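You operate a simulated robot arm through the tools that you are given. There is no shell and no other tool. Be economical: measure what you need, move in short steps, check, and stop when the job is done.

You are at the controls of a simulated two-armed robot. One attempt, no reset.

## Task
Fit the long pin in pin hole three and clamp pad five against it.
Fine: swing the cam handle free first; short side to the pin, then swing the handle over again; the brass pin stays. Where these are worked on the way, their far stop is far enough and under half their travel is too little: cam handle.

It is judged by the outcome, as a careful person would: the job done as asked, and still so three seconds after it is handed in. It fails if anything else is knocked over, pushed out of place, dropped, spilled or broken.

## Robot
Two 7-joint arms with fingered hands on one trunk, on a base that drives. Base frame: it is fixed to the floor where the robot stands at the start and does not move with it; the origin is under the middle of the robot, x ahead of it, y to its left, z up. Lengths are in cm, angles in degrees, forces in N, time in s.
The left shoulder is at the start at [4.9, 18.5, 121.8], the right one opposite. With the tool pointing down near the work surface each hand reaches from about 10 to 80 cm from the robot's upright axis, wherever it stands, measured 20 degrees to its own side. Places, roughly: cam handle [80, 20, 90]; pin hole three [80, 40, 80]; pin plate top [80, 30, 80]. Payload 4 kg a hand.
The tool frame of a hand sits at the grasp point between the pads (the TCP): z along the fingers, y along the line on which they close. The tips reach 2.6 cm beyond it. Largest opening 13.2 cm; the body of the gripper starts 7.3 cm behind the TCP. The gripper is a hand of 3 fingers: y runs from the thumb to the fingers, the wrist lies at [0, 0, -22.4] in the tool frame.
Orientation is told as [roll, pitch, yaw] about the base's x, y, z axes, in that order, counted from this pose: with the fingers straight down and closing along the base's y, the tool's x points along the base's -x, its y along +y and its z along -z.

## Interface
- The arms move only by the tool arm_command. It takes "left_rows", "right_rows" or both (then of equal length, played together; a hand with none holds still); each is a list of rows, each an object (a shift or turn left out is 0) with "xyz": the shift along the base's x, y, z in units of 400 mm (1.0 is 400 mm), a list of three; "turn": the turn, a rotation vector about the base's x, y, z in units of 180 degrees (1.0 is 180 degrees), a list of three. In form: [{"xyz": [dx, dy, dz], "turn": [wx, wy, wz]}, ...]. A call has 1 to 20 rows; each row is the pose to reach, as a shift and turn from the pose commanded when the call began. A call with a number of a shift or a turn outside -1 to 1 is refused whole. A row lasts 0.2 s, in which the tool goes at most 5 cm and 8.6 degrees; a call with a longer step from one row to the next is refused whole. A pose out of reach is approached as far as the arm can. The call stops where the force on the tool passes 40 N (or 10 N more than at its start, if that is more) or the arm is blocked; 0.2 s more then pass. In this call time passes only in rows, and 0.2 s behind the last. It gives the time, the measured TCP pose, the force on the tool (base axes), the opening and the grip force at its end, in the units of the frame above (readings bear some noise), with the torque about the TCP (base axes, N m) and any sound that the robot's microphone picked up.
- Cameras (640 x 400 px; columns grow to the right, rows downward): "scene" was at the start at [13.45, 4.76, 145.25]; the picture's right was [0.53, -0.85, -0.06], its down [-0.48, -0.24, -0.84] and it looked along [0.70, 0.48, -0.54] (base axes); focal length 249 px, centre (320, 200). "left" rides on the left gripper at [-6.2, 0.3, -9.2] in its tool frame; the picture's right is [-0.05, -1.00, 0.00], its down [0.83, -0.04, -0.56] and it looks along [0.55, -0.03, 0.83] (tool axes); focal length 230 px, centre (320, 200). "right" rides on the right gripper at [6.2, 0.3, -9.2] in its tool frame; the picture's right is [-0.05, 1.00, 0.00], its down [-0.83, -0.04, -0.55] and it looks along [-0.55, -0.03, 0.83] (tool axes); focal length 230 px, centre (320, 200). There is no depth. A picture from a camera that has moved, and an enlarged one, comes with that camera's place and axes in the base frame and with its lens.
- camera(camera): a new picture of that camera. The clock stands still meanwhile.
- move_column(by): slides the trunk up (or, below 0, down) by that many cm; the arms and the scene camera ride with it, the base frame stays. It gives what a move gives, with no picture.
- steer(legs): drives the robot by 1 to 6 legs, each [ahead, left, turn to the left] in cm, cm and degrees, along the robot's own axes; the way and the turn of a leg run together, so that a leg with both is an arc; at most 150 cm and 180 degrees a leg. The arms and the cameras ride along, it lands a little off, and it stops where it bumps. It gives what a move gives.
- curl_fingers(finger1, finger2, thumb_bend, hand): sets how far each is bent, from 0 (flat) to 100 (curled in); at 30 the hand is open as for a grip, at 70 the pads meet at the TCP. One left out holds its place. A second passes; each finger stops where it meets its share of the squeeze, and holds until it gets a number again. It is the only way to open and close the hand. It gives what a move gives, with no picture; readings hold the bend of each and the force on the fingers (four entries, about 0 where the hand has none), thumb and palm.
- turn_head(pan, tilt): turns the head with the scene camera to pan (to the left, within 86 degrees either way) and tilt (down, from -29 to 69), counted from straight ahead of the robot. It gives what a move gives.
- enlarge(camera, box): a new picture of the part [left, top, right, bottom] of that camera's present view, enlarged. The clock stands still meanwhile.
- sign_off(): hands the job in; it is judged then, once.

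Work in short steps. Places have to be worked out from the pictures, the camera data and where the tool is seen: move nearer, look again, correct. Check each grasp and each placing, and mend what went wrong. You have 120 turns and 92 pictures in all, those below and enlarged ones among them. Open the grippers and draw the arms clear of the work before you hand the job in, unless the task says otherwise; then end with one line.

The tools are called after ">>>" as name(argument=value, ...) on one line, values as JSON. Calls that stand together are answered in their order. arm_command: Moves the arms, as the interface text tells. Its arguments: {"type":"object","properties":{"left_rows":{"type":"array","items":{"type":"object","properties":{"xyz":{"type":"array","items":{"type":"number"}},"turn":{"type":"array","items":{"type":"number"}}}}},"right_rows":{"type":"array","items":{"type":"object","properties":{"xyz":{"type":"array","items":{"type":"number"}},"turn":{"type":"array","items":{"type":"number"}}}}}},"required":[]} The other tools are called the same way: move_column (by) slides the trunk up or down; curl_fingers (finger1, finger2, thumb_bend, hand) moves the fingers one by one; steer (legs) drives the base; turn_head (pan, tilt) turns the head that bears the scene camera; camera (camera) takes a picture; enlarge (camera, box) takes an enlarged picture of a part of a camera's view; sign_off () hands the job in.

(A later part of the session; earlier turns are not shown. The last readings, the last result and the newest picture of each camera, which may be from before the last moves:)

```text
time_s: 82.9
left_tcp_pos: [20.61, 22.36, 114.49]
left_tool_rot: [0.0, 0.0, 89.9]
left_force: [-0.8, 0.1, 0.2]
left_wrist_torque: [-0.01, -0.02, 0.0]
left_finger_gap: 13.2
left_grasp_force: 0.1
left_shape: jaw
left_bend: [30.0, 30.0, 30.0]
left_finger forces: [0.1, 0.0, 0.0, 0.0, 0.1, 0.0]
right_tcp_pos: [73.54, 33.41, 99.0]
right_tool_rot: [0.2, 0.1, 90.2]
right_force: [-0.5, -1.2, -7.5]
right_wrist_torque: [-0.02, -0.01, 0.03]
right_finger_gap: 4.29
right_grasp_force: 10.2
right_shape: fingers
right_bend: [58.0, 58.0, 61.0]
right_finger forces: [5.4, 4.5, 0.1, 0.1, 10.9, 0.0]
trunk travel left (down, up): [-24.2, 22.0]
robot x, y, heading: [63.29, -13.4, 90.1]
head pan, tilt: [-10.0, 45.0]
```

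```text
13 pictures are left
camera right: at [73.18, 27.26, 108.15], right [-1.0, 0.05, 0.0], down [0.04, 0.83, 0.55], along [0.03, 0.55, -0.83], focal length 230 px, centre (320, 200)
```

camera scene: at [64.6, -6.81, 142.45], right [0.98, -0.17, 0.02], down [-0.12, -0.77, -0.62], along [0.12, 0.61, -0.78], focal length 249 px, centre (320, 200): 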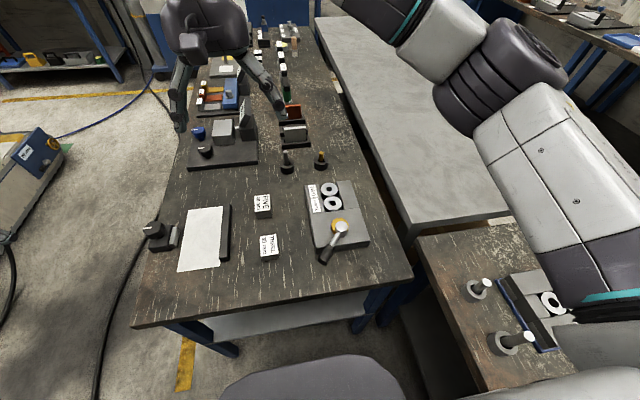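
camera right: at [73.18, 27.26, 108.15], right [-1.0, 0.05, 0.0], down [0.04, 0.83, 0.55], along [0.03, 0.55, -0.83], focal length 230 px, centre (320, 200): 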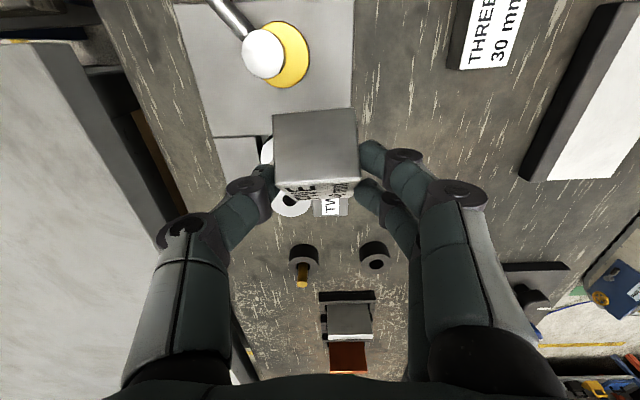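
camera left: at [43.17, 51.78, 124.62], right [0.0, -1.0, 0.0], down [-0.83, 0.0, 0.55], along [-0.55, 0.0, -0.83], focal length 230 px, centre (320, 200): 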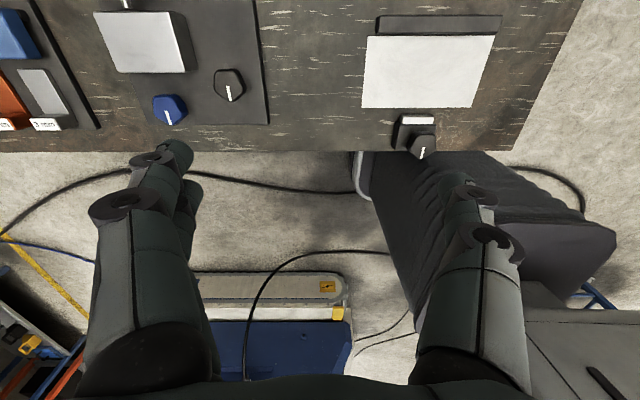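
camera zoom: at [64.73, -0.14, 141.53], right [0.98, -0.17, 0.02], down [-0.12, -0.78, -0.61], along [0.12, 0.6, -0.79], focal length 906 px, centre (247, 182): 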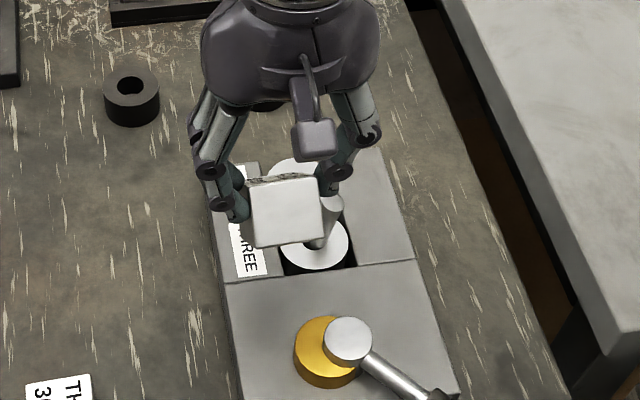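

The pad has pitched about 46° in the fingers (label now toward +y). I'll carry it back over the free spot on the table, tilt the hand +46° to level it, set it down there and regrip properly.

>>> arm_command(right_rows=[{"xyz": [-0.07, 0.02, 0], "turn": [0.0425, 0, 0]}, {"xyz": [-0.14, 0.04, 0], "turn": [0.085, 0, 0]}, {"xyz": [-0.21, 0.06, 0], "turn": [0.1275, 0, 0]}, {"xyz": [-0.28, 0.08, 0], "turn": [0.17, 0, 0]}, {"xyz": [-0.35, 0.1, 0], "turn": [0.2125, 0, 0]}, {"xyz": [-0.41, 0.12, 0], "turn": [0.255, 0, 0]}, {"xyz": [-0.41, 0.12, -0.1], "turn": [0.255, 0, 0]}, {"xyz": [-0.41, 0.12, -0.2], "turn": [0.255, 0, 0]}, {"xyz": [-0.41, 0.12, -0.27], "turn": [0.255, 0, 0]}])

>>> enlarge(camera="scene", box=[220, 150, 320, 250])

```text
time_s: 84.9
left_tcp_pos: [20.56, 22.43, 114.5]
left_tool_rot: [0.1, 0.1, 89.8]
left_force: [0.3, -0.7, -0.6]
left_wrist_torque: [-0.01, -0.03, 0.0]
left_finger_gap: 13.18
left_grasp_force: 0.0
left_shape: jaw
left_bend: [30.0, 30.0, 30.0]
left_finger forces: [0.0, 0.0, 0.1, 0.0, 0.0, 0.0]
right_tcp_pos: [56.91, 38.08, 88.01]
right_tool_rot: [0.0, -45.8, 90.3]
right_force: [0.7, -2.9, 0.1]
right_wrist_torque: [-0.09, 0.01, 0.05]
right_finger_gap: 1.54
right_grasp_force: 1.2
right_shape: fingers
right_bend: [67.0, 66.0, 66.0]
right_finger forces: [2.7, 0.0, 0.1, 0.0, 0.0, 0.0]
trunk travel left (down, up): [-24.2, 22.0]
robot x, y, heading: [63.18, -13.84, 90.0]
head pan, tilt: [-10.0, 45.0]
```

```text
4.00 times, centred on (270, 200) of scene
camera zoom: at [64.64, -0.18, 141.54], right [0.98, -0.17, 0.02], down [-0.12, -0.78, -0.61], along [0.12, 0.6, -0.79], focal length 996 px, centre (520, 200)
```

zoom: 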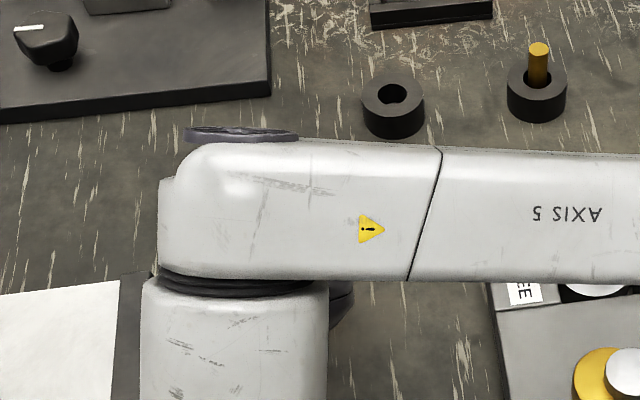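

The gap reading says the pad slipped out. I look through the hand camera to find it.

>>> camera(camera="right")

```text
11 pictures are left
camera right: at [56.73, 27.19, 90.01], right [-1.0, 0.03, 0.04], down [0.04, 0.18, 0.98], along [0.02, 0.98, -0.18], focal length 230 px, centre (320, 200)
```

right: 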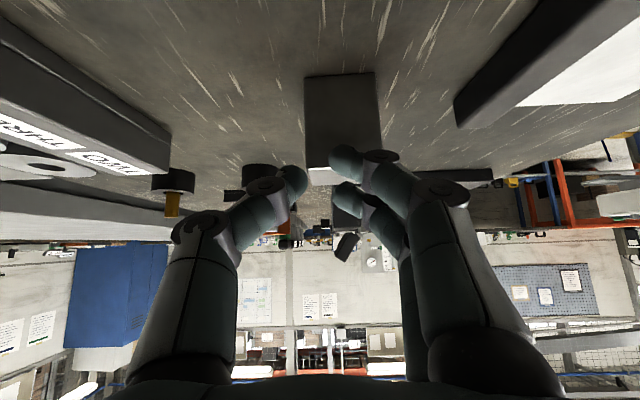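

The pad stands on its short end at about (56, 39–42.7) on the table, label facing +y. I raise the hand, level it, and close it behind the pad so I can tip it gently back onto its base (toward −y, free table).

>>> arm_command(right_rows=[{"xyz": [0, 0, 0.1]}, {"xyz": [0, 0, 0.2]}, {"xyz": [0, 0.04, 0.22], "turn": [-0.0425, 0, 0]}, {"xyz": [0, 0.08, 0.22], "turn": [-0.085, 0, 0]}, {"xyz": [0, 0.12, 0.22], "turn": [-0.1275, 0, 0]}, {"xyz": [0, 0.16, 0.22], "turn": [-0.17, 0, 0]}, {"xyz": [-0.01, 0.2, 0.22], "turn": [-0.2125, 0, 0]}, {"xyz": [-0.02, 0.24, 0.2], "turn": [-0.255, 0, 0]}])

>>> curl_fingers(hand="right", finger1=70, finger2=70, thumb_bend=70)

>>> enlarge(camera="scene", box=[240, 140, 380, 265])

```text
time_s: 86.7
left_tcp_pos: [20.55, 22.53, 114.47]
left_tool_rot: [0.0, -0.1, 89.9]
left_force: [-0.7, -0.7, -1.2]
left_wrist_torque: [-0.03, -0.01, -0.01]
left_finger_gap: 13.17
left_grasp_force: 0.0
left_shape: jaw
left_bend: [30.0, 30.0, 30.0]
left_finger forces: [0.1, 0.1, 0.0, 0.0, 0.1, 0.0]
right_tcp_pos: [56.15, 47.8, 95.9]
right_tool_rot: [0.1, 0.2, 90.2]
right_force: [0.0, 1.0, 0.1]
right_wrist_torque: [-0.02, 0.01, -0.04]
right_finger_gap: 1.68
right_grasp_force: 0.0
right_shape: fingers
right_bend: [66.0, 66.0, 66.0]
right_finger forces: [0.0, 0.0, 0.0, 0.0, 0.0, 0.0]
trunk travel left (down, up): [-24.2, 22.0]
robot x, y, heading: [63.11, -13.81, 89.9]
head pan, tilt: [-10.0, 45.0]
```

```text
time_s: 87.7
left_tcp_pos: [20.49, 22.34, 114.36]
left_tool_rot: [0.0, -0.1, 89.9]
left_force: [0.1, 0.1, 0.1]
left_wrist_torque: [0.02, -0.01, 0.02]
left_finger_gap: 13.19
left_grasp_force: 0.0
left_shape: jaw
left_bend: [30.0, 30.0, 30.0]
left_finger forces: [0.0, 0.1, 0.0, 0.1, 0.1, 0.1]
right_tcp_pos: [56.15, 47.56, 96.0]
right_tool_rot: [0.1, 0.1, 90.4]
right_force: [0.0, 0.1, 0.7]
right_wrist_torque: [-0.03, -0.03, -0.01]
right_finger_gap: 0.62
right_grasp_force: 0.1
right_shape: fingers
right_bend: [70.0, 70.0, 70.0]
right_finger forces: [0.0, 0.0, 0.0, 0.0, 0.1, 0.0]
trunk travel left (down, up): [-24.2, 22.0]
robot x, y, heading: [63.54, -13.95, 90.2]
head pan, tilt: [-10.0, 45.0]
```

```text
3.20 times, centred on (310, 202) of scene
camera zoom: at [64.64, -0.13, 141.53], right [0.98, -0.17, 0.02], down [-0.12, -0.78, -0.61], along [0.12, 0.6, -0.79], focal length 797 px, centre (352, 192)
```

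zoom: 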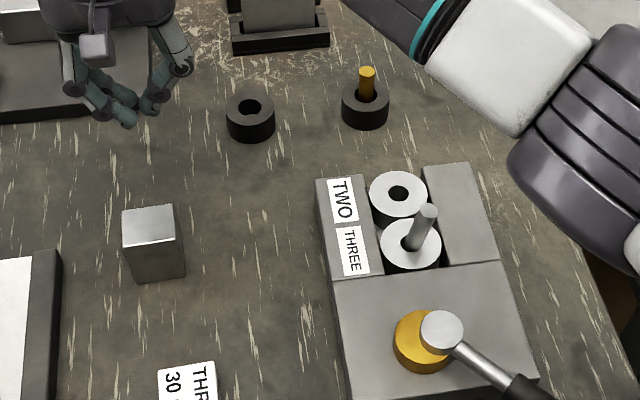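

The pad stands on its end at (55.5, 38.9–42.9). I lower the closed hand behind it and push its top slowly toward −y to tip it back onto its base.

>>> arm_command(right_rows=[{"xyz": [-0.016, 0, -0.1]}, {"xyz": [-0.016, 0, -0.2]}, {"xyz": [-0.016, 0, -0.23]}, {"xyz": [-0.016, -0.03, -0.23]}, {"xyz": [-0.016, -0.045, -0.23]}, {"xyz": [-0.016, -0.06, -0.23]}, {"xyz": [-0.016, -0.075, -0.23]}, {"xyz": [-0.016, -0.09, -0.23]}, {"xyz": [-0.016, -0.1, -0.23]}, {"xyz": [-0.016, -0.11, -0.23]}, {"xyz": [-0.016, -0.12, -0.23]}, {"xyz": [-0.016, -0.13, -0.23]}, {"xyz": [-0.016, -0.14, -0.23]}, {"xyz": [-0.016, -0.15, -0.23]}, {"xyz": [-0.016, -0.158, -0.23]}])

>>> camera(camera="right")

```text
time_s: 90.9
left_tcp_pos: [20.58, 22.43, 114.45]
left_tool_rot: [0.0, -0.1, 89.9]
left_force: [0.4, 0.2, -0.5]
left_wrist_torque: [0.05, 0.03, 0.02]
left_finger_gap: 13.19
left_grasp_force: 0.0
left_shape: jaw
left_bend: [30.0, 30.0, 30.0]
left_finger forces: [0.0, 0.1, 0.0, 0.0, 0.1, 0.0]
right_tcp_pos: [55.76, 41.24, 86.75]
right_tool_rot: [0.0, 0.1, 90.3]
right_force: [-1.7, 3.6, 1.4]
right_wrist_torque: [0.03, -0.05, -0.01]
right_finger_gap: 0.67
right_grasp_force: 0.8
right_shape: fingers
right_bend: [69.0, 70.0, 70.0]
right_finger forces: [1.7, 0.0, 0.1, 0.1, 1.2, 0.0]
trunk travel left (down, up): [-24.2, 22.0]
robot x, y, heading: [63.4, -13.43, 90.0]
head pan, tilt: [-10.0, 45.0]
```

```text
9 pictures are left
camera right: at [55.37, 35.14, 95.97], right [-1.0, 0.05, 0.0], down [0.04, 0.83, 0.55], along [0.02, 0.55, -0.83], focal length 230 px, centre (320, 200)
```

right: 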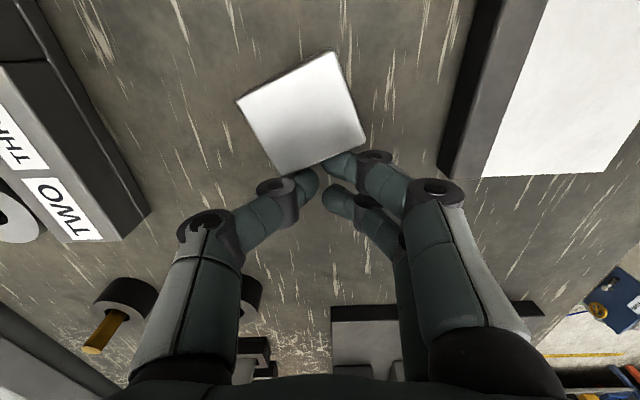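

The pad slid and yawed about 20° instead of tipping; it still stands on its end, centred at about (56.2, 37.5). Plan: grip it by its sides with the hand tilted back −42°, lift it, and rotate it upright the other way (+84°) in the air, then set it down. I withdraw, yaw 20° and open first.

>>> arm_command(right_rows=[{"xyz": [0, 0.04, 0]}, {"xyz": [0, 0.04, 0.1]}, {"xyz": [0, 0.04, 0.2], "turn": [0, 0, 0.04]}, {"xyz": [0, 0.03, 0.25], "turn": [0, 0, 0.08]}, {"xyz": [-0.005, 0.02, 0.25], "turn": [0, 0, 0.113]}])

>>> curl_fingers(hand="right", finger1=43, finger2=43, thumb_bend=43)

>>> arm_command(right_rows=[{"turn": [-0.0438, -0.016, 0]}, {"turn": [-0.0877, -0.0319, 0]}, {"turn": [-0.1315, -0.0479, 0]}, {"turn": [-0.1754, -0.0638, 0]}, {"turn": [-0.2193, -0.0798, 0]}])

```text
time_s: 92.1
left_tcp_pos: [20.53, 22.35, 114.43]
left_tool_rot: [0.0, 0.0, 89.9]
left_force: [-0.6, -0.5, -0.1]
left_wrist_torque: [-0.02, 0.01, 0.04]
left_finger_gap: 13.2
left_grasp_force: 0.1
left_shape: jaw
left_bend: [30.0, 30.0, 30.0]
left_finger forces: [0.0, 0.1, 0.1, 0.1, 0.1, 0.0]
right_tcp_pos: [55.41, 42.02, 96.79]
right_tool_rot: [0.1, 0.1, 110.7]
right_force: [0.4, -0.3, -0.2]
right_wrist_torque: [-0.01, -0.03, 0.0]
right_finger_gap: 0.62
right_grasp_force: 0.0
right_shape: fingers
right_bend: [70.0, 70.0, 70.0]
right_finger forces: [0.0, 0.0, 0.0, 0.0, 0.0, 0.0]
trunk travel left (down, up): [-24.2, 22.0]
robot x, y, heading: [63.45, -13.8, 89.9]
head pan, tilt: [-10.0, 45.0]
```

```text
time_s: 93.1
left_tcp_pos: [20.59, 22.4, 114.4]
left_tool_rot: [0.0, 0.0, 89.9]
left_force: [-0.1, 0.0, -0.3]
left_wrist_torque: [-0.02, 0.0, 0.03]
left_finger_gap: 13.19
left_grasp_force: 0.1
left_shape: jaw
left_bend: [30.0, 30.0, 30.0]
left_finger forces: [0.1, 0.1, 0.0, 0.0, 0.0, 0.0]
right_tcp_pos: [55.44, 42.09, 96.79]
right_tool_rot: [0.1, 0.1, 110.7]
right_force: [0.5, 1.0, 0.2]
right_wrist_torque: [0.06, -0.01, -0.01]
right_finger_gap: 9.05
right_grasp_force: 0.0
right_shape: fingers
right_bend: [43.0, 43.0, 43.0]
right_finger forces: [0.0, 0.1, 0.0, 0.0, 0.0, 0.1]
trunk travel left (down, up): [-24.2, 22.0]
robot x, y, heading: [63.44, -13.94, 90.2]
head pan, tilt: [-10.0, 45.0]
```

```text
time_s: 94.3
left_tcp_pos: [20.7, 22.45, 114.43]
left_tool_rot: [0.1, 0.1, 89.8]
left_force: [0.2, 0.6, 0.5]
left_wrist_torque: [-0.03, -0.01, -0.01]
left_finger_gap: 13.18
left_grasp_force: 0.1
left_shape: jaw
left_bend: [30.0, 30.0, 30.0]
left_finger forces: [0.0, 0.0, 0.0, 0.0, 0.1, 0.1]
right_tcp_pos: [56.79, 36.08, 96.46]
right_tool_rot: [1.2, 39.4, 110.5]
right_force: [0.2, -0.1, 0.4]
right_wrist_torque: [-0.02, 0.03, 0.0]
right_finger_gap: 9.13
right_grasp_force: 0.1
right_shape: fingers
right_bend: [43.0, 43.0, 43.0]
right_finger forces: [0.0, 0.0, 0.0, 0.0, 0.1, 0.0]
right hand out of reach, approached as far as the arm can: row 4, 5
trunk travel left (down, up): [-24.2, 22.0]
robot x, y, heading: [63.06, -13.72, 90.2]
head pan, tilt: [-10.0, 45.0]
```

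At −40° tilt the arm is out of reach there. I use less back-tilt (−25°) and will make up for it by tilting further forward afterwards.

>>> arm_command(right_rows=[{"turn": [0.043, 0.0157, 0]}, {"turn": [0.0835, 0.0304, 0]}])

```text
time_s: 94.9
left_tcp_pos: [20.49, 22.36, 114.58]
left_tool_rot: [0.1, -0.1, 89.9]
left_force: [0.0, -0.1, -0.1]
left_wrist_torque: [0.03, 0.02, 0.02]
left_finger_gap: 13.18
left_grasp_force: 0.1
left_shape: jaw
left_bend: [30.0, 30.0, 30.0]
left_finger forces: [0.1, 0.2, 0.1, 0.0, 0.1, 0.1]
right_tcp_pos: [56.64, 35.9, 96.54]
right_tool_rot: [1.1, 23.3, 110.3]
right_force: [0.8, -0.4, 0.4]
right_wrist_torque: [0.02, -0.02, 0.02]
right_finger_gap: 9.11
right_grasp_force: 0.0
right_shape: fingers
right_bend: [43.0, 43.0, 43.0]
right_finger forces: [0.0, 0.0, 0.0, 0.0, 0.0, 0.0]
trunk travel left (down, up): [-24.2, 22.0]
robot x, y, heading: [63.2, -13.69, 90.1]
head pan, tilt: [-10.0, 45.0]
```

Tilt is now −23°. I move over the standing pad and lower the open fingers astride it, then close.

>>> arm_command(right_rows=[{"xyz": [-0.0225, 0.0725, 0]}, {"xyz": [-0.0225, 0.0725, -0.1]}, {"xyz": [-0.0225, 0.0725, -0.2]}, {"xyz": [-0.0225, 0.0725, -0.27]}, {"xyz": [-0.0225, 0.0725, -0.3025]}])

>>> camera(camera="right")

```text
time_s: 96.1
left_tcp_pos: [20.5, 22.41, 114.6]
left_tool_rot: [0.0, 0.0, 89.8]
left_force: [-1.0, 0.1, -0.3]
left_wrist_torque: [0.01, 0.0, 0.0]
left_finger_gap: 13.2
left_grasp_force: 0.1
left_shape: jaw
left_bend: [30.0, 30.0, 30.0]
left_finger forces: [0.0, 0.1, 0.1, 0.0, 0.1, 0.0]
right_tcp_pos: [55.79, 38.65, 84.11]
right_tool_rot: [1.0, 23.3, 110.4]
right_force: [0.3, -0.9, 0.2]
right_wrist_torque: [-0.01, 0.01, 0.02]
right_finger_gap: 9.15
right_grasp_force: 0.1
right_shape: fingers
right_bend: [43.0, 43.0, 43.0]
right_finger forces: [0.0, 0.0, 0.0, 0.1, 0.0, 0.1]
trunk travel left (down, up): [-24.2, 22.0]
robot x, y, heading: [63.24, -13.94, 90.0]
head pan, tilt: [-10.0, 45.0]
```

```text
8 pictures are left
camera right: at [56.34, 36.8, 95.07], right [-0.96, -0.3, 0.0], down [-0.29, 0.94, 0.18], along [-0.05, 0.17, -0.98], focal length 230 px, centre (320, 200)
```

right: 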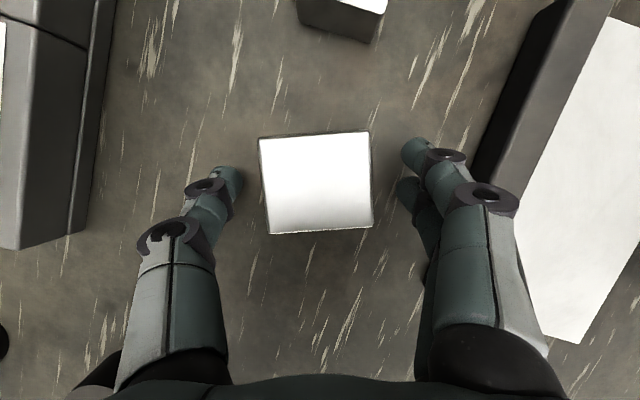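

Well aligned around the pad. I close firmly.

>>> curl_fingers(hand="right", finger1=64, finger2=64, thumb_bend=64)

>>> curl_fingers(hand="right", finger1=80, finger2=80, thumb_bend=80)

>>> arm_command(right_rows=[{"xyz": [0, 0, 0.04]}, {"xyz": [0, 0, 0.1]}, {"xyz": [0, -0.02, 0.16]}])

```text
time_s: 97.1
left_tcp_pos: [20.62, 22.27, 114.45]
left_tool_rot: [0.0, 0.0, 89.9]
left_force: [-0.2, 0.0, -0.6]
left_wrist_torque: [0.01, 0.02, -0.01]
left_finger_gap: 13.2
left_grasp_force: 0.2
left_shape: jaw
left_bend: [30.0, 30.0, 30.0]
left_finger forces: [0.0, 0.0, 0.1, 0.1, 0.1, 0.0]
right_tcp_pos: [55.8, 38.75, 84.17]
right_tool_rot: [1.0, 23.4, 110.3]
right_force: [0.9, -0.1, -0.6]
right_wrist_torque: [0.04, -0.02, 0.05]
right_finger_gap: 4.35
right_grasp_force: 8.4
right_shape: fingers
right_bend: [58.0, 58.0, 60.0]
right_finger forces: [4.1, 4.3, 0.0, 0.0, 9.0, 0.0]
trunk travel left (down, up): [-24.2, 22.0]
robot x, y, heading: [63.09, -13.61, 89.7]
head pan, tilt: [-10.0, 45.0]
```

```text
time_s: 98.1
left_tcp_pos: [20.45, 22.28, 114.51]
left_tool_rot: [0.1, 0.1, 89.8]
left_force: [0.4, -0.1, 1.0]
left_wrist_torque: [-0.02, 0.01, 0.02]
left_finger_gap: 13.22
left_grasp_force: 0.1
left_shape: jaw
left_bend: [30.0, 30.0, 30.0]
left_finger forces: [0.0, 0.0, 0.0, 0.0, 0.0, 0.1]
right_tcp_pos: [55.85, 38.69, 84.26]
right_tool_rot: [1.1, 23.3, 110.3]
right_force: [1.8, 0.8, 0.5]
right_wrist_torque: [0.03, 0.06, 0.0]
right_finger_gap: 4.21
right_grasp_force: 21.0
right_shape: fingers
right_bend: [58.0, 58.0, 62.0]
right_finger forces: [10.3, 10.2, 0.0, 0.0, 21.8, 0.0]
trunk travel left (down, up): [-24.2, 22.0]
robot x, y, heading: [63.0, -13.73, 90.1]
head pan, tilt: [-10.0, 45.0]
```

```text
time_s: 98.9
left_tcp_pos: [20.41, 22.36, 114.5]
left_tool_rot: [0.1, 0.0, 89.9]
left_force: [0.5, -0.8, -0.1]
left_wrist_torque: [0.02, 0.0, 0.04]
left_finger_gap: 13.19
left_grasp_force: 0.1
left_shape: jaw
left_bend: [30.0, 30.0, 30.0]
left_finger forces: [0.0, 0.1, 0.0, 0.0, 0.0, 0.0]
right_tcp_pos: [55.43, 37.91, 90.62]
right_tool_rot: [1.0, 23.3, 110.3]
right_force: [-0.2, -0.7, -8.4]
right_wrist_torque: [0.08, 0.03, -0.02]
right_finger_gap: 4.2
right_grasp_force: 20.6
right_shape: fingers
right_bend: [57.0, 57.0, 62.0]
right_finger forces: [10.1, 10.2, 0.0, 0.0, 20.2, 0.1]
trunk travel left (down, up): [-24.2, 22.0]
robot x, y, heading: [63.35, -13.89, 90.0]
head pan, tilt: [-10.0, 45.0]
```

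The pad is held firmly (weight about 7–8 N). I rotate it +78° about the hand's closing axis in the air.

>>> arm_command(right_rows=[{"turn": [0.0407, 0.0148, 0]}, {"turn": [0.0815, 0.0296, 0]}, {"turn": [0.1222, 0.0445, 0]}, {"turn": [0.1629, 0.0593, 0]}, {"turn": [0.2037, 0.0741, 0]}, {"turn": [0.2444, 0.0889, 0]}, {"turn": [0.2851, 0.1037, 0]}, {"turn": [0.3258, 0.1186, 0]}, {"turn": [0.3666, 0.1334, 0]}, {"turn": [0.4073, 0.1482, 0]}])

>>> camera(camera="right")

```text
time_s: 101.1
left_tcp_pos: [20.62, 22.36, 114.58]
left_tool_rot: [0.0, 0.0, 89.9]
left_force: [-0.5, 0.4, 0.5]
left_wrist_torque: [0.03, -0.05, 0.04]
left_finger_gap: 13.2
left_grasp_force: 0.0
left_shape: jaw
left_bend: [30.0, 30.0, 30.0]
left_finger forces: [0.1, 0.0, 0.1, 0.0, 0.0, 0.0]
right_tcp_pos: [55.87, 38.12, 90.63]
right_tool_rot: [0.6, -54.7, 110.4]
right_force: [0.1, 0.4, -8.2]
right_wrist_torque: [-0.07, -0.02, -0.01]
right_finger_gap: 4.2
right_grasp_force: 20.4
right_shape: fingers
right_bend: [57.0, 57.0, 62.0]
right_finger forces: [10.1, 10.5, 0.0, 0.0, 20.3, 0.0]
trunk travel left (down, up): [-24.2, 22.0]
robot x, y, heading: [63.4, -13.86, 89.6]
head pan, tilt: [-10.0, 45.0]
```

```text
7 pictures are left
camera right: at [59.43, 27.58, 90.92], right [-0.94, -0.33, 0.05], down [0.04, 0.04, 1.0], along [-0.33, 0.94, -0.03], focal length 230 px, centre (320, 200)
```

right: 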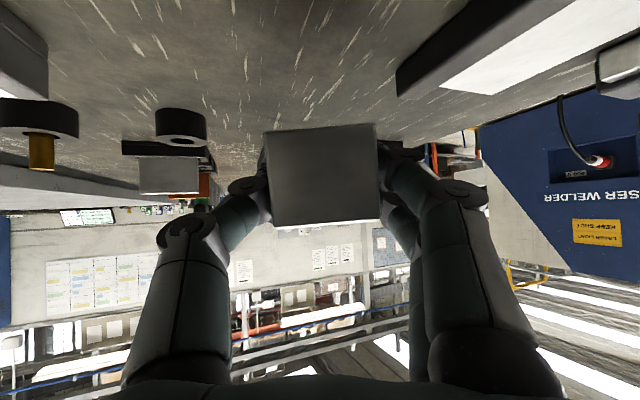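

The label now faces up, with the pad near level. I lower it onto the table: 5.6 cm, then small steps to touch.

>>> arm_command(right_rows=[{"xyz": [0, 0, -0.07]}, {"xyz": [0, 0, -0.14]}, {"xyz": [0, 0, -0.15]}, {"xyz": [0, 0, -0.157]}, {"xyz": [0, 0, -0.164]}, {"xyz": [0, 0, -0.17]}, {"xyz": [0, 0, -0.176]}])

```text
time_s: 102.7
left_tcp_pos: [20.47, 22.44, 114.42]
left_tool_rot: [-0.1, 0.0, 89.9]
left_force: [0.1, 0.6, -0.2]
left_wrist_torque: [0.0, 0.02, 0.01]
left_finger_gap: 13.21
left_grasp_force: 0.1
left_shape: jaw
left_bend: [30.0, 30.0, 30.0]
left_finger forces: [0.0, 0.0, 0.0, 0.1, 0.0, 0.1]
right_tcp_pos: [55.5, 39.41, 85.55]
right_tool_rot: [0.3, -53.3, 111.0]
right_force: [-0.5, -0.8, -8.1]
right_wrist_torque: [-0.11, -0.05, 0.01]
right_finger_gap: 4.2
right_grasp_force: 20.7
right_shape: fingers
right_bend: [57.0, 57.0, 62.0]
right_finger forces: [10.2, 10.5, 0.0, 0.0, 20.3, 0.1]
right hand out of reach, approached as far as the arm can: row 2, 3, 4, 5, 6, 7
trunk travel left (down, up): [-24.2, 22.0]
robot x, y, heading: [63.09, -13.52, 89.8]
head pan, tilt: [-10.0, 45.0]
```

The arm can't go lower at this tilt, so I lower with the trunk in small steps.

>>> move_column(by=-1.0)

>>> enlarge(camera="right", box=[220, 80, 420, 240])

```text
time_s: 103.2
left_tcp_pos: [20.46, 22.32, 113.33]
left_tool_rot: [0.0, 0.1, 89.9]
left_force: [-0.5, -0.3, 0.4]
left_wrist_torque: [-0.01, -0.01, 0.0]
left_finger_gap: 13.19
left_grasp_force: 0.0
left_shape: jaw
left_bend: [30.0, 30.0, 30.0]
left_finger forces: [0.1, 0.0, 0.1, 0.1, 0.0, 0.0]
right_tcp_pos: [55.51, 39.3, 84.02]
right_tool_rot: [0.5, -52.7, 110.7]
right_force: [0.5, 0.2, -8.0]
right_wrist_torque: [-0.05, -0.04, 0.01]
right_finger_gap: 4.22
right_grasp_force: 21.1
right_shape: fingers
right_bend: [57.0, 57.0, 62.0]
right_finger forces: [9.9, 10.7, 0.1, 0.1, 20.3, 0.0]
trunk travel left (down, up): [-23.2, 23.0]
robot x, y, heading: [63.23, -13.88, 90.1]
head pan, tilt: [-10.0, 45.0]
```

```text
2.50 times, centred on (320, 160) of right
camera zoom: at [59.3, 28.83, 84.6], right [-0.94, -0.33, 0.05], down [0.02, 0.08, 1.0], along [-0.33, 0.94, -0.06], focal length 575 px, centre (320, 300)
```

zoom: 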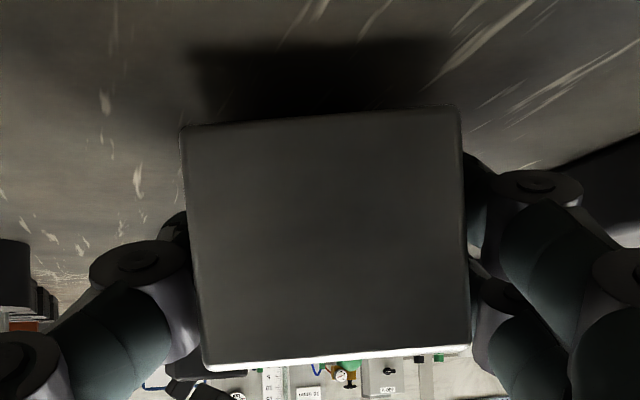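

The pad's bottom is about 1 cm above the table at the near end and close to touching at the far edge. I lower another 0.5.

>>> move_column(by=-0.5)

```text
time_s: 103.8
left_tcp_pos: [20.51, 22.36, 112.96]
left_tool_rot: [0.0, 0.0, 89.9]
left_force: [0.0, -0.1, 0.9]
left_wrist_torque: [0.01, 0.02, 0.0]
left_finger_gap: 13.18
left_grasp_force: 0.1
left_shape: jaw
left_bend: [30.0, 30.0, 30.0]
left_finger forces: [0.1, 0.0, 0.1, 0.0, 0.0, 0.0]
right_tcp_pos: [55.52, 39.23, 83.68]
right_tool_rot: [0.8, -52.7, 110.9]
right_force: [1.0, -1.1, -1.1]
right_wrist_torque: [0.11, 0.23, 0.04]
right_finger_gap: 4.25
right_grasp_force: 20.6
right_shape: fingers
right_bend: [57.0, 59.0, 62.0]
right_finger forces: [9.9, 11.3, 0.0, 0.0, 20.9, 0.0]
trunk travel left (down, up): [-22.7, 23.5]
robot x, y, heading: [63.48, -13.83, 90.1]
head pan, tilt: [-10.0, 45.0]
```

The table is now taking its weight. One more 0.4 to flatten it, then I release slowly.

>>> move_column(by=-0.4)

>>> curl_fingers(hand="right", finger1=55, finger2=55, thumb_bend=57)

>>> curl_fingers(hand="right", finger1=42, finger2=42, thumb_bend=42)

```text
time_s: 104.3
left_tcp_pos: [20.53, 22.29, 112.64]
left_tool_rot: [-0.1, -0.1, 89.9]
left_force: [-0.3, 0.1, -0.3]
left_wrist_torque: [0.0, -0.02, 0.02]
left_finger_gap: 13.18
left_grasp_force: 0.1
left_shape: jaw
left_bend: [30.0, 30.0, 30.0]
left_finger forces: [0.0, 0.0, 0.0, 0.1, 0.0, 0.1]
right_tcp_pos: [55.63, 39.21, 83.28]
right_tool_rot: [0.6, -52.8, 110.9]
right_force: [2.9, -2.4, 9.0]
right_wrist_torque: [0.24, 0.24, -0.01]
right_finger_gap: 4.24
right_grasp_force: 21.8
right_shape: fingers
right_bend: [57.0, 59.0, 62.0]
right_finger forces: [9.9, 11.3, 0.0, 0.1, 22.9, 0.0]
trunk travel left (down, up): [-22.3, 23.9]
robot x, y, heading: [63.16, -14.0, 90.2]
head pan, tilt: [-10.0, 45.0]
```

```text
time_s: 105.3
left_tcp_pos: [20.62, 22.2, 112.72]
left_tool_rot: [0.0, -0.1, 89.9]
left_force: [1.0, 0.0, 0.6]
left_wrist_torque: [0.04, 0.01, -0.02]
left_finger_gap: 13.18
left_grasp_force: 0.0
left_shape: jaw
left_bend: [30.0, 30.0, 30.0]
left_finger forces: [0.0, 0.0, 0.1, 0.0, 0.0, 0.1]
right_tcp_pos: [55.64, 39.26, 83.32]
right_tool_rot: [0.6, -52.8, 110.7]
right_force: [3.5, 1.8, 19.3]
right_wrist_torque: [-2.14, -0.78, 0.56]
right_finger_gap: 4.93
right_grasp_force: 0.2
right_shape: fingers
right_bend: [55.0, 55.0, 56.0]
right_finger forces: [0.0, 0.0, 0.1, 0.0, 0.0, 0.0]
trunk travel left (down, up): [-22.3, 23.9]
robot x, y, heading: [63.52, -14.07, 89.8]
head pan, tilt: [-10.0, 45.0]
```

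```text
time_s: 106.3
left_tcp_pos: [20.67, 22.27, 112.68]
left_tool_rot: [0.0, -0.2, 90.0]
left_force: [-0.8, -0.5, -0.9]
left_wrist_torque: [0.0, 0.04, 0.0]
left_finger_gap: 13.15
left_grasp_force: 0.1
left_shape: jaw
left_bend: [30.0, 30.0, 30.0]
left_finger forces: [0.0, 0.0, 0.0, 0.1, 0.0, 0.1]
right_tcp_pos: [55.55, 39.12, 83.29]
right_tool_rot: [0.6, -52.9, 110.8]
right_force: [4.0, 4.3, 22.9]
right_wrist_torque: [-2.68, -0.97, 0.58]
right_finger_gap: 9.4
right_grasp_force: 0.0
right_shape: fingers
right_bend: [42.0, 42.0, 42.0]
right_finger forces: [0.0, 0.0, 0.1, 0.0, 0.0, 0.1]
trunk travel left (down, up): [-22.3, 23.9]
robot x, y, heading: [63.19, -13.79, 90.0]
head pan, tilt: [-10.0, 45.0]
```

The wrist camera appears to be resting on something behind. I raise straight up, then level the hand.

>>> move_column(by=3.5)

>>> arm_command(right_rows=[{"xyz": [0, 0, 0.1]}, {"xyz": [0, 0, 0.2]}, {"xyz": [0, 0, 0.25], "turn": [-0.0407, -0.0148, 0]}, {"xyz": [0, 0, 0.27], "turn": [-0.0815, -0.0296, 0]}, {"xyz": [0, 0, 0.27], "turn": [-0.1222, -0.0445, 0]}, {"xyz": [0, 0, 0.27], "turn": [-0.1629, -0.0593, 0]}, {"xyz": [0, 0, 0.27], "turn": [-0.2037, -0.0741, 0]}, {"xyz": [0, 0, 0.27], "turn": [-0.2444, -0.0889, 0]}, {"xyz": [0, 0, 0.27], "turn": [-0.276, -0.1005, 0]}])

>>> enlarge(camera="scene", box=[220, 160, 380, 285])

```text
time_s: 107.1
left_tcp_pos: [20.5, 22.53, 115.97]
left_tool_rot: [0.0, 0.0, 89.9]
left_force: [0.2, -0.3, -0.4]
left_wrist_torque: [0.01, 0.01, 0.01]
left_finger_gap: 13.17
left_grasp_force: 0.1
left_shape: jaw
left_bend: [30.0, 30.0, 30.0]
left_finger forces: [0.1, 0.0, 0.1, 0.0, 0.0, 0.0]
right_tcp_pos: [55.55, 39.13, 86.43]
right_tool_rot: [0.5, -52.5, 110.8]
right_force: [0.9, 0.3, 0.6]
right_wrist_torque: [0.0, 0.01, 0.02]
right_finger_gap: 9.4
right_grasp_force: 0.0
right_shape: fingers
right_bend: [42.0, 42.0, 42.0]
right_finger forces: [0.0, 0.0, 0.0, 0.1, 0.0, 0.0]
trunk travel left (down, up): [-25.8, 20.4]
robot x, y, heading: [63.04, -13.34, 90.1]
head pan, tilt: [-10.0, 45.0]
```

```text
time_s: 109.1
left_tcp_pos: [20.43, 22.32, 116.07]
left_tool_rot: [0.0, 0.1, 89.9]
left_force: [-0.4, -0.3, 0.2]
left_wrist_torque: [0.03, 0.02, 0.0]
left_finger_gap: 13.18
left_grasp_force: 0.0
left_shape: jaw
left_bend: [30.0, 30.0, 30.0]
left_finger forces: [0.0, 0.0, 0.0, 0.0, 0.1, 0.0]
right_tcp_pos: [55.41, 39.39, 97.39]
right_tool_rot: [1.2, 0.3, 110.5]
right_force: [0.2, 0.1, 0.9]
right_wrist_torque: [0.01, 0.02, 0.0]
right_finger_gap: 9.44
right_grasp_force: 0.1
right_shape: fingers
right_bend: [42.0, 42.0, 42.0]
right_finger forces: [0.0, 0.1, 0.1, 0.1, 0.0, 0.0]
trunk travel left (down, up): [-25.8, 20.4]
robot x, y, heading: [62.9, -13.86, 90.0]
head pan, tilt: [-10.0, 45.0]
```

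```text
3.20 times, centred on (300, 222) of scene
camera zoom: at [64.62, -1.04, 143.39], right [0.98, -0.17, 0.02], down [-0.12, -0.77, -0.63], along [0.12, 0.62, -0.78], focal length 797 px, centre (384, 128)
```

zoom: 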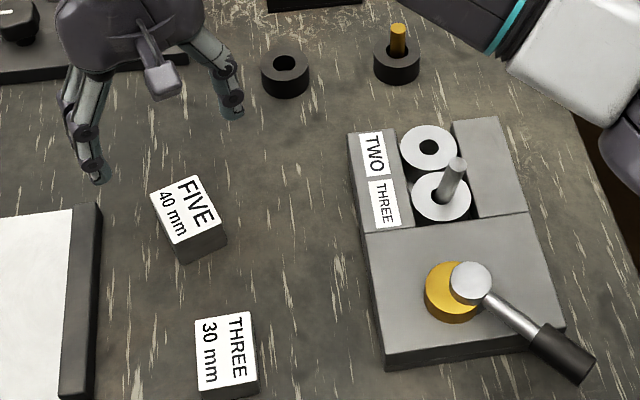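

Pad five lies flat again, label up, at (55.3, 39.4) with the hand right above and yaw-aligned. I lower deeper this time, then grip firmly.

>>> arm_command(right_rows=[{"xyz": [0, 0, -0.1]}, {"xyz": [0, 0, -0.2]}, {"xyz": [0, 0, -0.3]}, {"xyz": [0, 0, -0.344]}])

>>> curl_fingers(hand="right", finger1=64, finger2=64, thumb_bend=64)

>>> curl_fingers(hand="right", finger1=80, finger2=80, thumb_bend=80)

>>> arm_command(right_rows=[{"xyz": [0, 0, 0.05]}, {"xyz": [0, 0, 0.13]}, {"xyz": [0, 0, 0.23]}, {"xyz": [0, -0.04, 0.28], "turn": [0, 0, -0.038]}, {"xyz": [0, -0.08, 0.28], "turn": [0, 0, -0.076]}, {"xyz": [0, -0.12, 0.28], "turn": [0, 0, -0.114]}])

```text
time_s: 110.1
left_tcp_pos: [20.49, 22.32, 116.1]
left_tool_rot: [0.0, 0.0, 89.9]
left_force: [-0.5, 0.2, 0.5]
left_wrist_torque: [0.03, 0.02, 0.0]
left_finger_gap: 13.2
left_grasp_force: 0.0
left_shape: jaw
left_bend: [30.0, 30.0, 30.0]
left_finger forces: [0.0, 0.1, 0.1, 0.0, 0.0, 0.0]
right_tcp_pos: [55.47, 39.38, 83.62]
right_tool_rot: [1.2, 0.2, 110.5]
right_force: [-0.2, -0.4, 0.3]
right_wrist_torque: [0.0, 0.01, 0.03]
right_finger_gap: 9.43
right_grasp_force: 0.1
right_shape: fingers
right_bend: [42.0, 42.0, 42.0]
right_finger forces: [0.0, 0.0, 0.0, 0.0, 0.1, 0.1]
trunk travel left (down, up): [-25.8, 20.4]
robot x, y, heading: [63.12, -13.67, 90.1]
head pan, tilt: [-10.0, 45.0]
```

```text
time_s: 111.1
left_tcp_pos: [20.51, 22.3, 116.07]
left_tool_rot: [0.0, 0.1, 89.9]
left_force: [-0.2, 0.3, -0.9]
left_wrist_torque: [0.02, -0.02, -0.01]
left_finger_gap: 13.19
left_grasp_force: 0.1
left_shape: jaw
left_bend: [30.0, 30.0, 30.0]
left_finger forces: [0.1, 0.0, 0.0, 0.1, 0.0, 0.0]
right_tcp_pos: [55.48, 39.35, 83.65]
right_tool_rot: [1.1, 0.3, 110.5]
right_force: [-1.5, -2.2, 0.7]
right_wrist_torque: [-0.01, -0.01, 0.02]
right_finger_gap: 4.38
right_grasp_force: 8.6
right_shape: fingers
right_bend: [57.0, 57.0, 60.0]
right_finger forces: [4.8, 5.1, 0.1, 0.0, 7.9, 0.1]
trunk travel left (down, up): [-25.8, 20.4]
robot x, y, heading: [63.18, -14.05, 90.2]
head pan, tilt: [-10.0, 45.0]
```

```text
time_s: 112.1
left_tcp_pos: [20.56, 22.34, 116.08]
left_tool_rot: [0.0, -0.1, 89.8]
left_force: [0.0, 0.6, -0.1]
left_wrist_torque: [-0.01, 0.0, -0.04]
left_finger_gap: 13.21
left_grasp_force: 0.1
left_shape: jaw
left_bend: [30.0, 30.0, 30.0]
left_finger forces: [0.0, 0.0, 0.1, 0.0, 0.0, 0.0]
right_tcp_pos: [55.54, 39.41, 83.69]
right_tool_rot: [1.1, 0.1, 110.5]
right_force: [0.3, 0.6, -1.2]
right_wrist_torque: [-0.03, 0.02, 0.01]
right_finger_gap: 4.22
right_grasp_force: 20.3
right_shape: fingers
right_bend: [57.0, 57.0, 63.0]
right_finger forces: [10.2, 10.2, 0.0, 0.0, 21.5, 0.1]
trunk travel left (down, up): [-25.8, 20.4]
robot x, y, heading: [63.06, -13.8, 89.9]
head pan, tilt: [-10.0, 45.0]
```

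```text
time_s: 113.5
left_tcp_pos: [20.61, 22.44, 116.0]
left_tool_rot: [0.1, 0.0, 90.0]
left_force: [0.4, -0.5, 0.1]
left_wrist_torque: [-0.01, -0.01, 0.05]
left_finger_gap: 13.19
left_grasp_force: 0.0
left_shape: jaw
left_bend: [30.0, 30.0, 30.0]
left_finger forces: [0.0, 0.1, 0.0, 0.0, 0.0, 0.0]
right_tcp_pos: [55.68, 34.42, 94.99]
right_tool_rot: [1.2, 0.1, 89.7]
right_force: [-0.3, 0.0, -9.4]
right_wrist_torque: [-0.08, -0.01, 0.0]
right_finger_gap: 4.24
right_grasp_force: 20.0
right_shape: fingers
right_bend: [56.0, 56.0, 63.0]
right_finger forces: [10.6, 9.8, 0.0, 0.1, 19.9, 0.0]
trunk travel left (down, up): [-25.8, 20.4]
robot x, y, heading: [62.73, -13.95, 90.2]
head pan, tilt: [-10.0, 45.0]
```

The pad is held securely and square. I carry it high over the plate and look once before lowering.

>>> arm_command(right_rows=[{"xyz": [0.1, -0.01, 0.02], "turn": [0, -0.0067, 0]}, {"xyz": [0.2, -0.02, 0.02], "turn": [0, -0.0067, 0]}, {"xyz": [0.3, -0.03, 0.02], "turn": [0, -0.0067, 0]}, {"xyz": [0.4, -0.033, 0.02], "turn": [0, -0.0067, 0]}, {"xyz": [0.5, -0.033, 0.02], "turn": [0, -0.0067, 0]}, {"xyz": [0.5625, -0.033, 0], "turn": [0, -0.0067, 0]}])

>>> camera(camera="right")

```text
time_s: 114.9
left_tcp_pos: [20.72, 22.45, 116.04]
left_tool_rot: [0.2, 0.1, 90.0]
left_force: [-0.4, 0.2, 0.3]
left_wrist_torque: [0.0, 0.0, -0.01]
left_finger_gap: 13.18
left_grasp_force: 0.0
left_shape: jaw
left_bend: [30.0, 30.0, 30.0]
left_finger forces: [0.0, 0.0, 0.0, 0.0, 0.0, 0.1]
right_tcp_pos: [78.06, 32.99, 95.14]
right_tool_rot: [0.1, 0.2, 90.0]
right_force: [-0.5, -0.3, -7.8]
right_wrist_torque: [-0.07, 0.01, -0.01]
right_finger_gap: 4.22
right_grasp_force: 19.8
right_shape: fingers
right_bend: [56.0, 56.0, 63.0]
right_finger forces: [10.3, 9.8, 0.1, 0.0, 19.6, 0.0]
trunk travel left (down, up): [-25.8, 20.4]
robot x, y, heading: [63.08, -13.84, 90.1]
head pan, tilt: [-10.0, 45.0]
```

```text
4 pictures are left
camera right: at [77.89, 26.91, 104.22], right [-1.0, 0.05, 0.0], down [0.04, 0.83, 0.55], along [0.03, 0.55, -0.83], focal length 230 px, centre (320, 200)
```

right: 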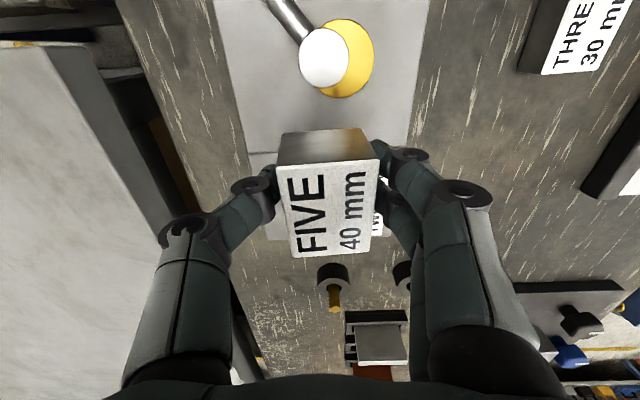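

The pad spans y≈30.6–35.6, between cam and pin, and is centred at x≈77.7 with about 3° of yaw to take out. I correct that and lower it toward the plate.

>>> arm_command(right_rows=[{"xyz": [0, -0.004, -0.05], "turn": [0, 0, -0.018]}, {"xyz": [0, -0.004, -0.12], "turn": [0, 0, -0.018]}, {"xyz": [0, -0.004, -0.18], "turn": [0, 0, -0.018]}, {"xyz": [0, -0.004, -0.2], "turn": [0, 0, -0.018]}])

>>> arm_command(right_rows=[{"xyz": [0, 0, -0.006]}, {"xyz": [0, 0, -0.012]}])

```text
time_s: 115.9
left_tcp_pos: [20.56, 22.16, 116.16]
left_tool_rot: [0.0, -0.3, 89.9]
left_force: [-0.2, 0.7, -0.2]
left_wrist_torque: [-0.01, -0.02, 0.0]
left_finger_gap: 13.17
left_grasp_force: 0.0
left_shape: jaw
left_bend: [30.0, 30.0, 30.0]
left_finger forces: [0.0, 0.1, 0.0, 0.0, 0.0, 0.1]
right_tcp_pos: [78.23, 32.9, 87.36]
right_tool_rot: [0.2, -0.1, 86.8]
right_force: [1.6, -0.4, 11.3]
right_wrist_torque: [0.07, 0.37, 0.03]
right_finger_gap: 4.22
right_grasp_force: 22.5
right_shape: fingers
right_bend: [58.0, 58.0, 63.0]
right_finger forces: [10.6, 11.1, 0.1, 0.0, 23.3, 0.0]
trunk travel left (down, up): [-25.8, 20.4]
robot x, y, heading: [63.21, -14.09, 89.7]
head pan, tilt: [-10.0, 45.0]
```

```text
time_s: 116.6
left_tcp_pos: [20.58, 22.23, 116.16]
left_tool_rot: [0.0, -0.1, 89.8]
left_force: [0.5, 0.5, -0.7]
left_wrist_torque: [0.01, -0.03, 0.0]
left_finger_gap: 13.18
left_grasp_force: 0.1
left_shape: jaw
left_bend: [30.0, 30.0, 30.0]
left_finger forces: [0.1, 0.1, 0.0, 0.1, 0.0, 0.0]
right_tcp_pos: [78.26, 32.9, 86.89]
right_tool_rot: [0.4, -0.2, 86.7]
right_force: [4.8, -8.7, 23.9]
right_wrist_torque: [-0.17, -0.11, 0.03]
right_finger_gap: 4.24
right_grasp_force: 22.7
right_shape: fingers
right_bend: [59.0, 59.0, 65.0]
right_finger forces: [10.1, 10.1, 0.0, 0.1, 25.4, 0.0]
trunk travel left (down, up): [-25.8, 20.4]
robot x, y, heading: [63.2, -14.21, 89.8]
head pan, tilt: [-10.0, 45.0]
stopped in row 2 (right hand): the force on the tool passed its limit at 42 N (the readings are from after the stop); the commanded pose is now the measured one
```

Contact with the plate came at about the expected height. I check with one picture before releasing.

>>> enlarge(camera="scene", box=[300, 170, 390, 260])

```text
4.44 times, centred on (345, 215) of scene
camera zoom: at [64.73, -1.28, 143.4], right [0.98, -0.17, 0.02], down [-0.12, -0.77, -0.63], along [0.12, 0.62, -0.78], focal length 1107 px, centre (209, 133)
```

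zoom: 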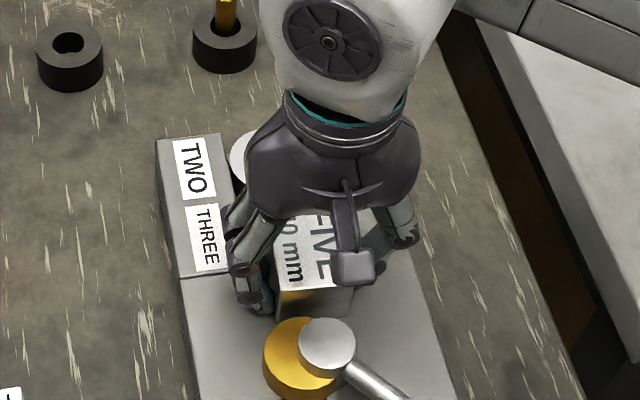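

The pad sits between cam and pin, near the cam. I ease the pressure and slide it toward the pin in small moves, watching Fy.

>>> arm_command(right_rows=[{"xyz": [0, 0, 0.012]}, {"xyz": [0, 0.007, 0.014]}, {"xyz": [0, 0.014, 0.014]}, {"xyz": [0, 0.021, 0.014]}])

```text
time_s: 117.6
left_tcp_pos: [20.6, 22.3, 116.16]
left_tool_rot: [-0.1, -0.1, 89.9]
left_force: [0.0, -0.8, -0.3]
left_wrist_torque: [-0.01, 0.04, 0.0]
left_finger_gap: 13.16
left_grasp_force: 0.1
left_shape: jaw
left_bend: [30.0, 30.0, 30.0]
left_finger forces: [0.0, 0.1, 0.0, 0.1, 0.1, 0.1]
right_tcp_pos: [78.1, 33.78, 87.19]
right_tool_rot: [0.1, -0.1, 86.6]
right_force: [0.2, -13.8, -1.8]
right_wrist_torque: [-0.33, 0.12, 0.06]
right_finger_gap: 4.22
right_grasp_force: 20.5
right_shape: fingers
right_bend: [57.0, 57.0, 64.0]
right_finger forces: [10.2, 10.3, 0.0, 0.0, 20.9, 0.0]
trunk travel left (down, up): [-25.8, 20.4]
robot x, y, heading: [63.07, -13.39, 89.7]
head pan, tilt: [-10.0, 45.0]
```

Fy −14 N: the pad is against the pin. I ease off a touch, seat it, and open the hand.

>>> arm_command(right_rows=[{"xyz": [0, -0.003, -0.004]}])

>>> curl_fingers(hand="right", finger1=54, finger2=54, thumb_bend=58)

>>> curl_fingers(hand="right", finger1=44, finger2=44, thumb_bend=44)

>>> arm_command(right_rows=[{"xyz": [0, 0, 0.08]}, {"xyz": [0, 0, 0.18]}, {"xyz": [0, -0.05, 0.27]}, {"xyz": [0.02, -0.15, 0.32]}, {"xyz": [0.05, -0.26, 0.35]}, {"xyz": [0.08, -0.37, 0.37]}])

>>> enlarge(camera="scene", box=[250, 165, 390, 285])

```text
time_s: 118.0
left_tcp_pos: [20.65, 22.2, 116.2]
left_tool_rot: [0.0, -0.1, 89.9]
left_force: [-0.2, 0.2, 0.9]
left_wrist_torque: [0.02, 0.01, -0.02]
left_finger_gap: 13.21
left_grasp_force: 0.1
left_shape: jaw
left_bend: [30.0, 30.0, 30.0]
left_finger forces: [0.1, 0.1, 0.0, 0.0, 0.1, 0.1]
right_tcp_pos: [78.05, 33.76, 87.16]
right_tool_rot: [0.2, -0.3, 86.7]
right_force: [0.3, -13.5, 0.0]
right_wrist_torque: [-0.32, 0.11, 0.07]
right_finger_gap: 4.22
right_grasp_force: 20.9
right_shape: fingers
right_bend: [57.0, 57.0, 64.0]
right_finger forces: [10.2, 10.1, 0.0, 0.0, 21.1, 0.0]
trunk travel left (down, up): [-25.8, 20.4]
robot x, y, heading: [63.37, -14.03, 89.9]
head pan, tilt: [-10.0, 45.0]
```

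```text
time_s: 119.0
left_tcp_pos: [20.57, 22.23, 116.17]
left_tool_rot: [0.0, 0.0, 89.8]
left_force: [-0.1, -0.6, -0.1]
left_wrist_torque: [0.01, 0.0, -0.02]
left_finger_gap: 13.19
left_grasp_force: 0.1
left_shape: jaw
left_bend: [30.0, 30.0, 30.0]
left_finger forces: [0.0, 0.1, 0.0, 0.1, 0.0, 0.0]
right_tcp_pos: [78.15, 33.87, 87.04]
right_tool_rot: [0.2, -0.1, 86.8]
right_force: [0.7, 0.1, 0.3]
right_wrist_torque: [-0.01, 0.02, 0.01]
right_finger_gap: 4.93
right_grasp_force: 0.1
right_shape: fingers
right_bend: [54.0, 54.0, 57.0]
right_finger forces: [0.1, 0.1, 0.1, 0.0, 0.0, 0.0]
trunk travel left (down, up): [-25.8, 20.4]
robot x, y, heading: [63.27, -13.68, 90.0]
head pan, tilt: [-10.0, 45.0]
```

```text
time_s: 120.0
left_tcp_pos: [20.56, 22.33, 115.97]
left_tool_rot: [0.0, -0.1, 89.9]
left_force: [-0.4, 0.5, -0.5]
left_wrist_torque: [0.02, -0.03, 0.0]
left_finger_gap: 13.18
left_grasp_force: 0.0
left_shape: jaw
left_bend: [30.0, 30.0, 30.0]
left_finger forces: [0.0, 0.0, 0.1, 0.0, 0.0, 0.0]
right_tcp_pos: [78.03, 33.92, 87.12]
right_tool_rot: [0.2, -0.2, 86.7]
right_force: [0.1, -1.5, -0.5]
right_wrist_torque: [0.02, 0.02, 0.01]
right_finger_gap: 8.74
right_grasp_force: 0.1
right_shape: fingers
right_bend: [44.0, 44.0, 44.0]
right_finger forces: [0.0, 0.1, 0.0, 0.0, 0.0, 0.0]
trunk travel left (down, up): [-25.8, 20.4]
robot x, y, heading: [63.07, -13.92, 90.0]
head pan, tilt: [-10.0, 45.0]
```

```text
time_s: 121.4
left_tcp_pos: [20.69, 22.19, 116.11]
left_tool_rot: [-0.1, -0.1, 90.0]
left_force: [0.6, 0.2, -0.5]
left_wrist_torque: [0.02, 0.02, 0.01]
left_finger_gap: 13.21
left_grasp_force: 0.2
left_shape: jaw
left_bend: [30.0, 30.0, 30.0]
left_finger forces: [0.0, 0.1, 0.0, 0.1, 0.0, 0.0]
right_tcp_pos: [81.4, 18.91, 102.0]
right_tool_rot: [0.2, -0.1, 86.7]
right_force: [0.7, 0.8, -0.4]
right_wrist_torque: [0.0, 0.0, -0.01]
right_finger_gap: 8.75
right_grasp_force: 0.1
right_shape: fingers
right_bend: [44.0, 44.0, 44.0]
right_finger forces: [0.1, 0.1, 0.1, 0.0, 0.0, 0.1]
trunk travel left (down, up): [-25.8, 20.4]
robot x, y, heading: [63.21, -13.82, 90.2]
head pan, tilt: [-10.0, 45.0]
```

```text
3.33 times, centred on (320, 225) of scene
camera zoom: at [64.73, -1.22, 143.41], right [0.98, -0.17, 0.02], down [-0.12, -0.77, -0.63], along [0.12, 0.62, -0.78], focal length 830 px, centre (320, 117)
```

zoom: 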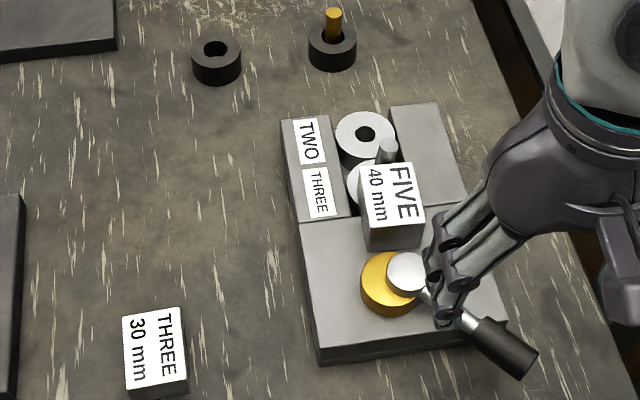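

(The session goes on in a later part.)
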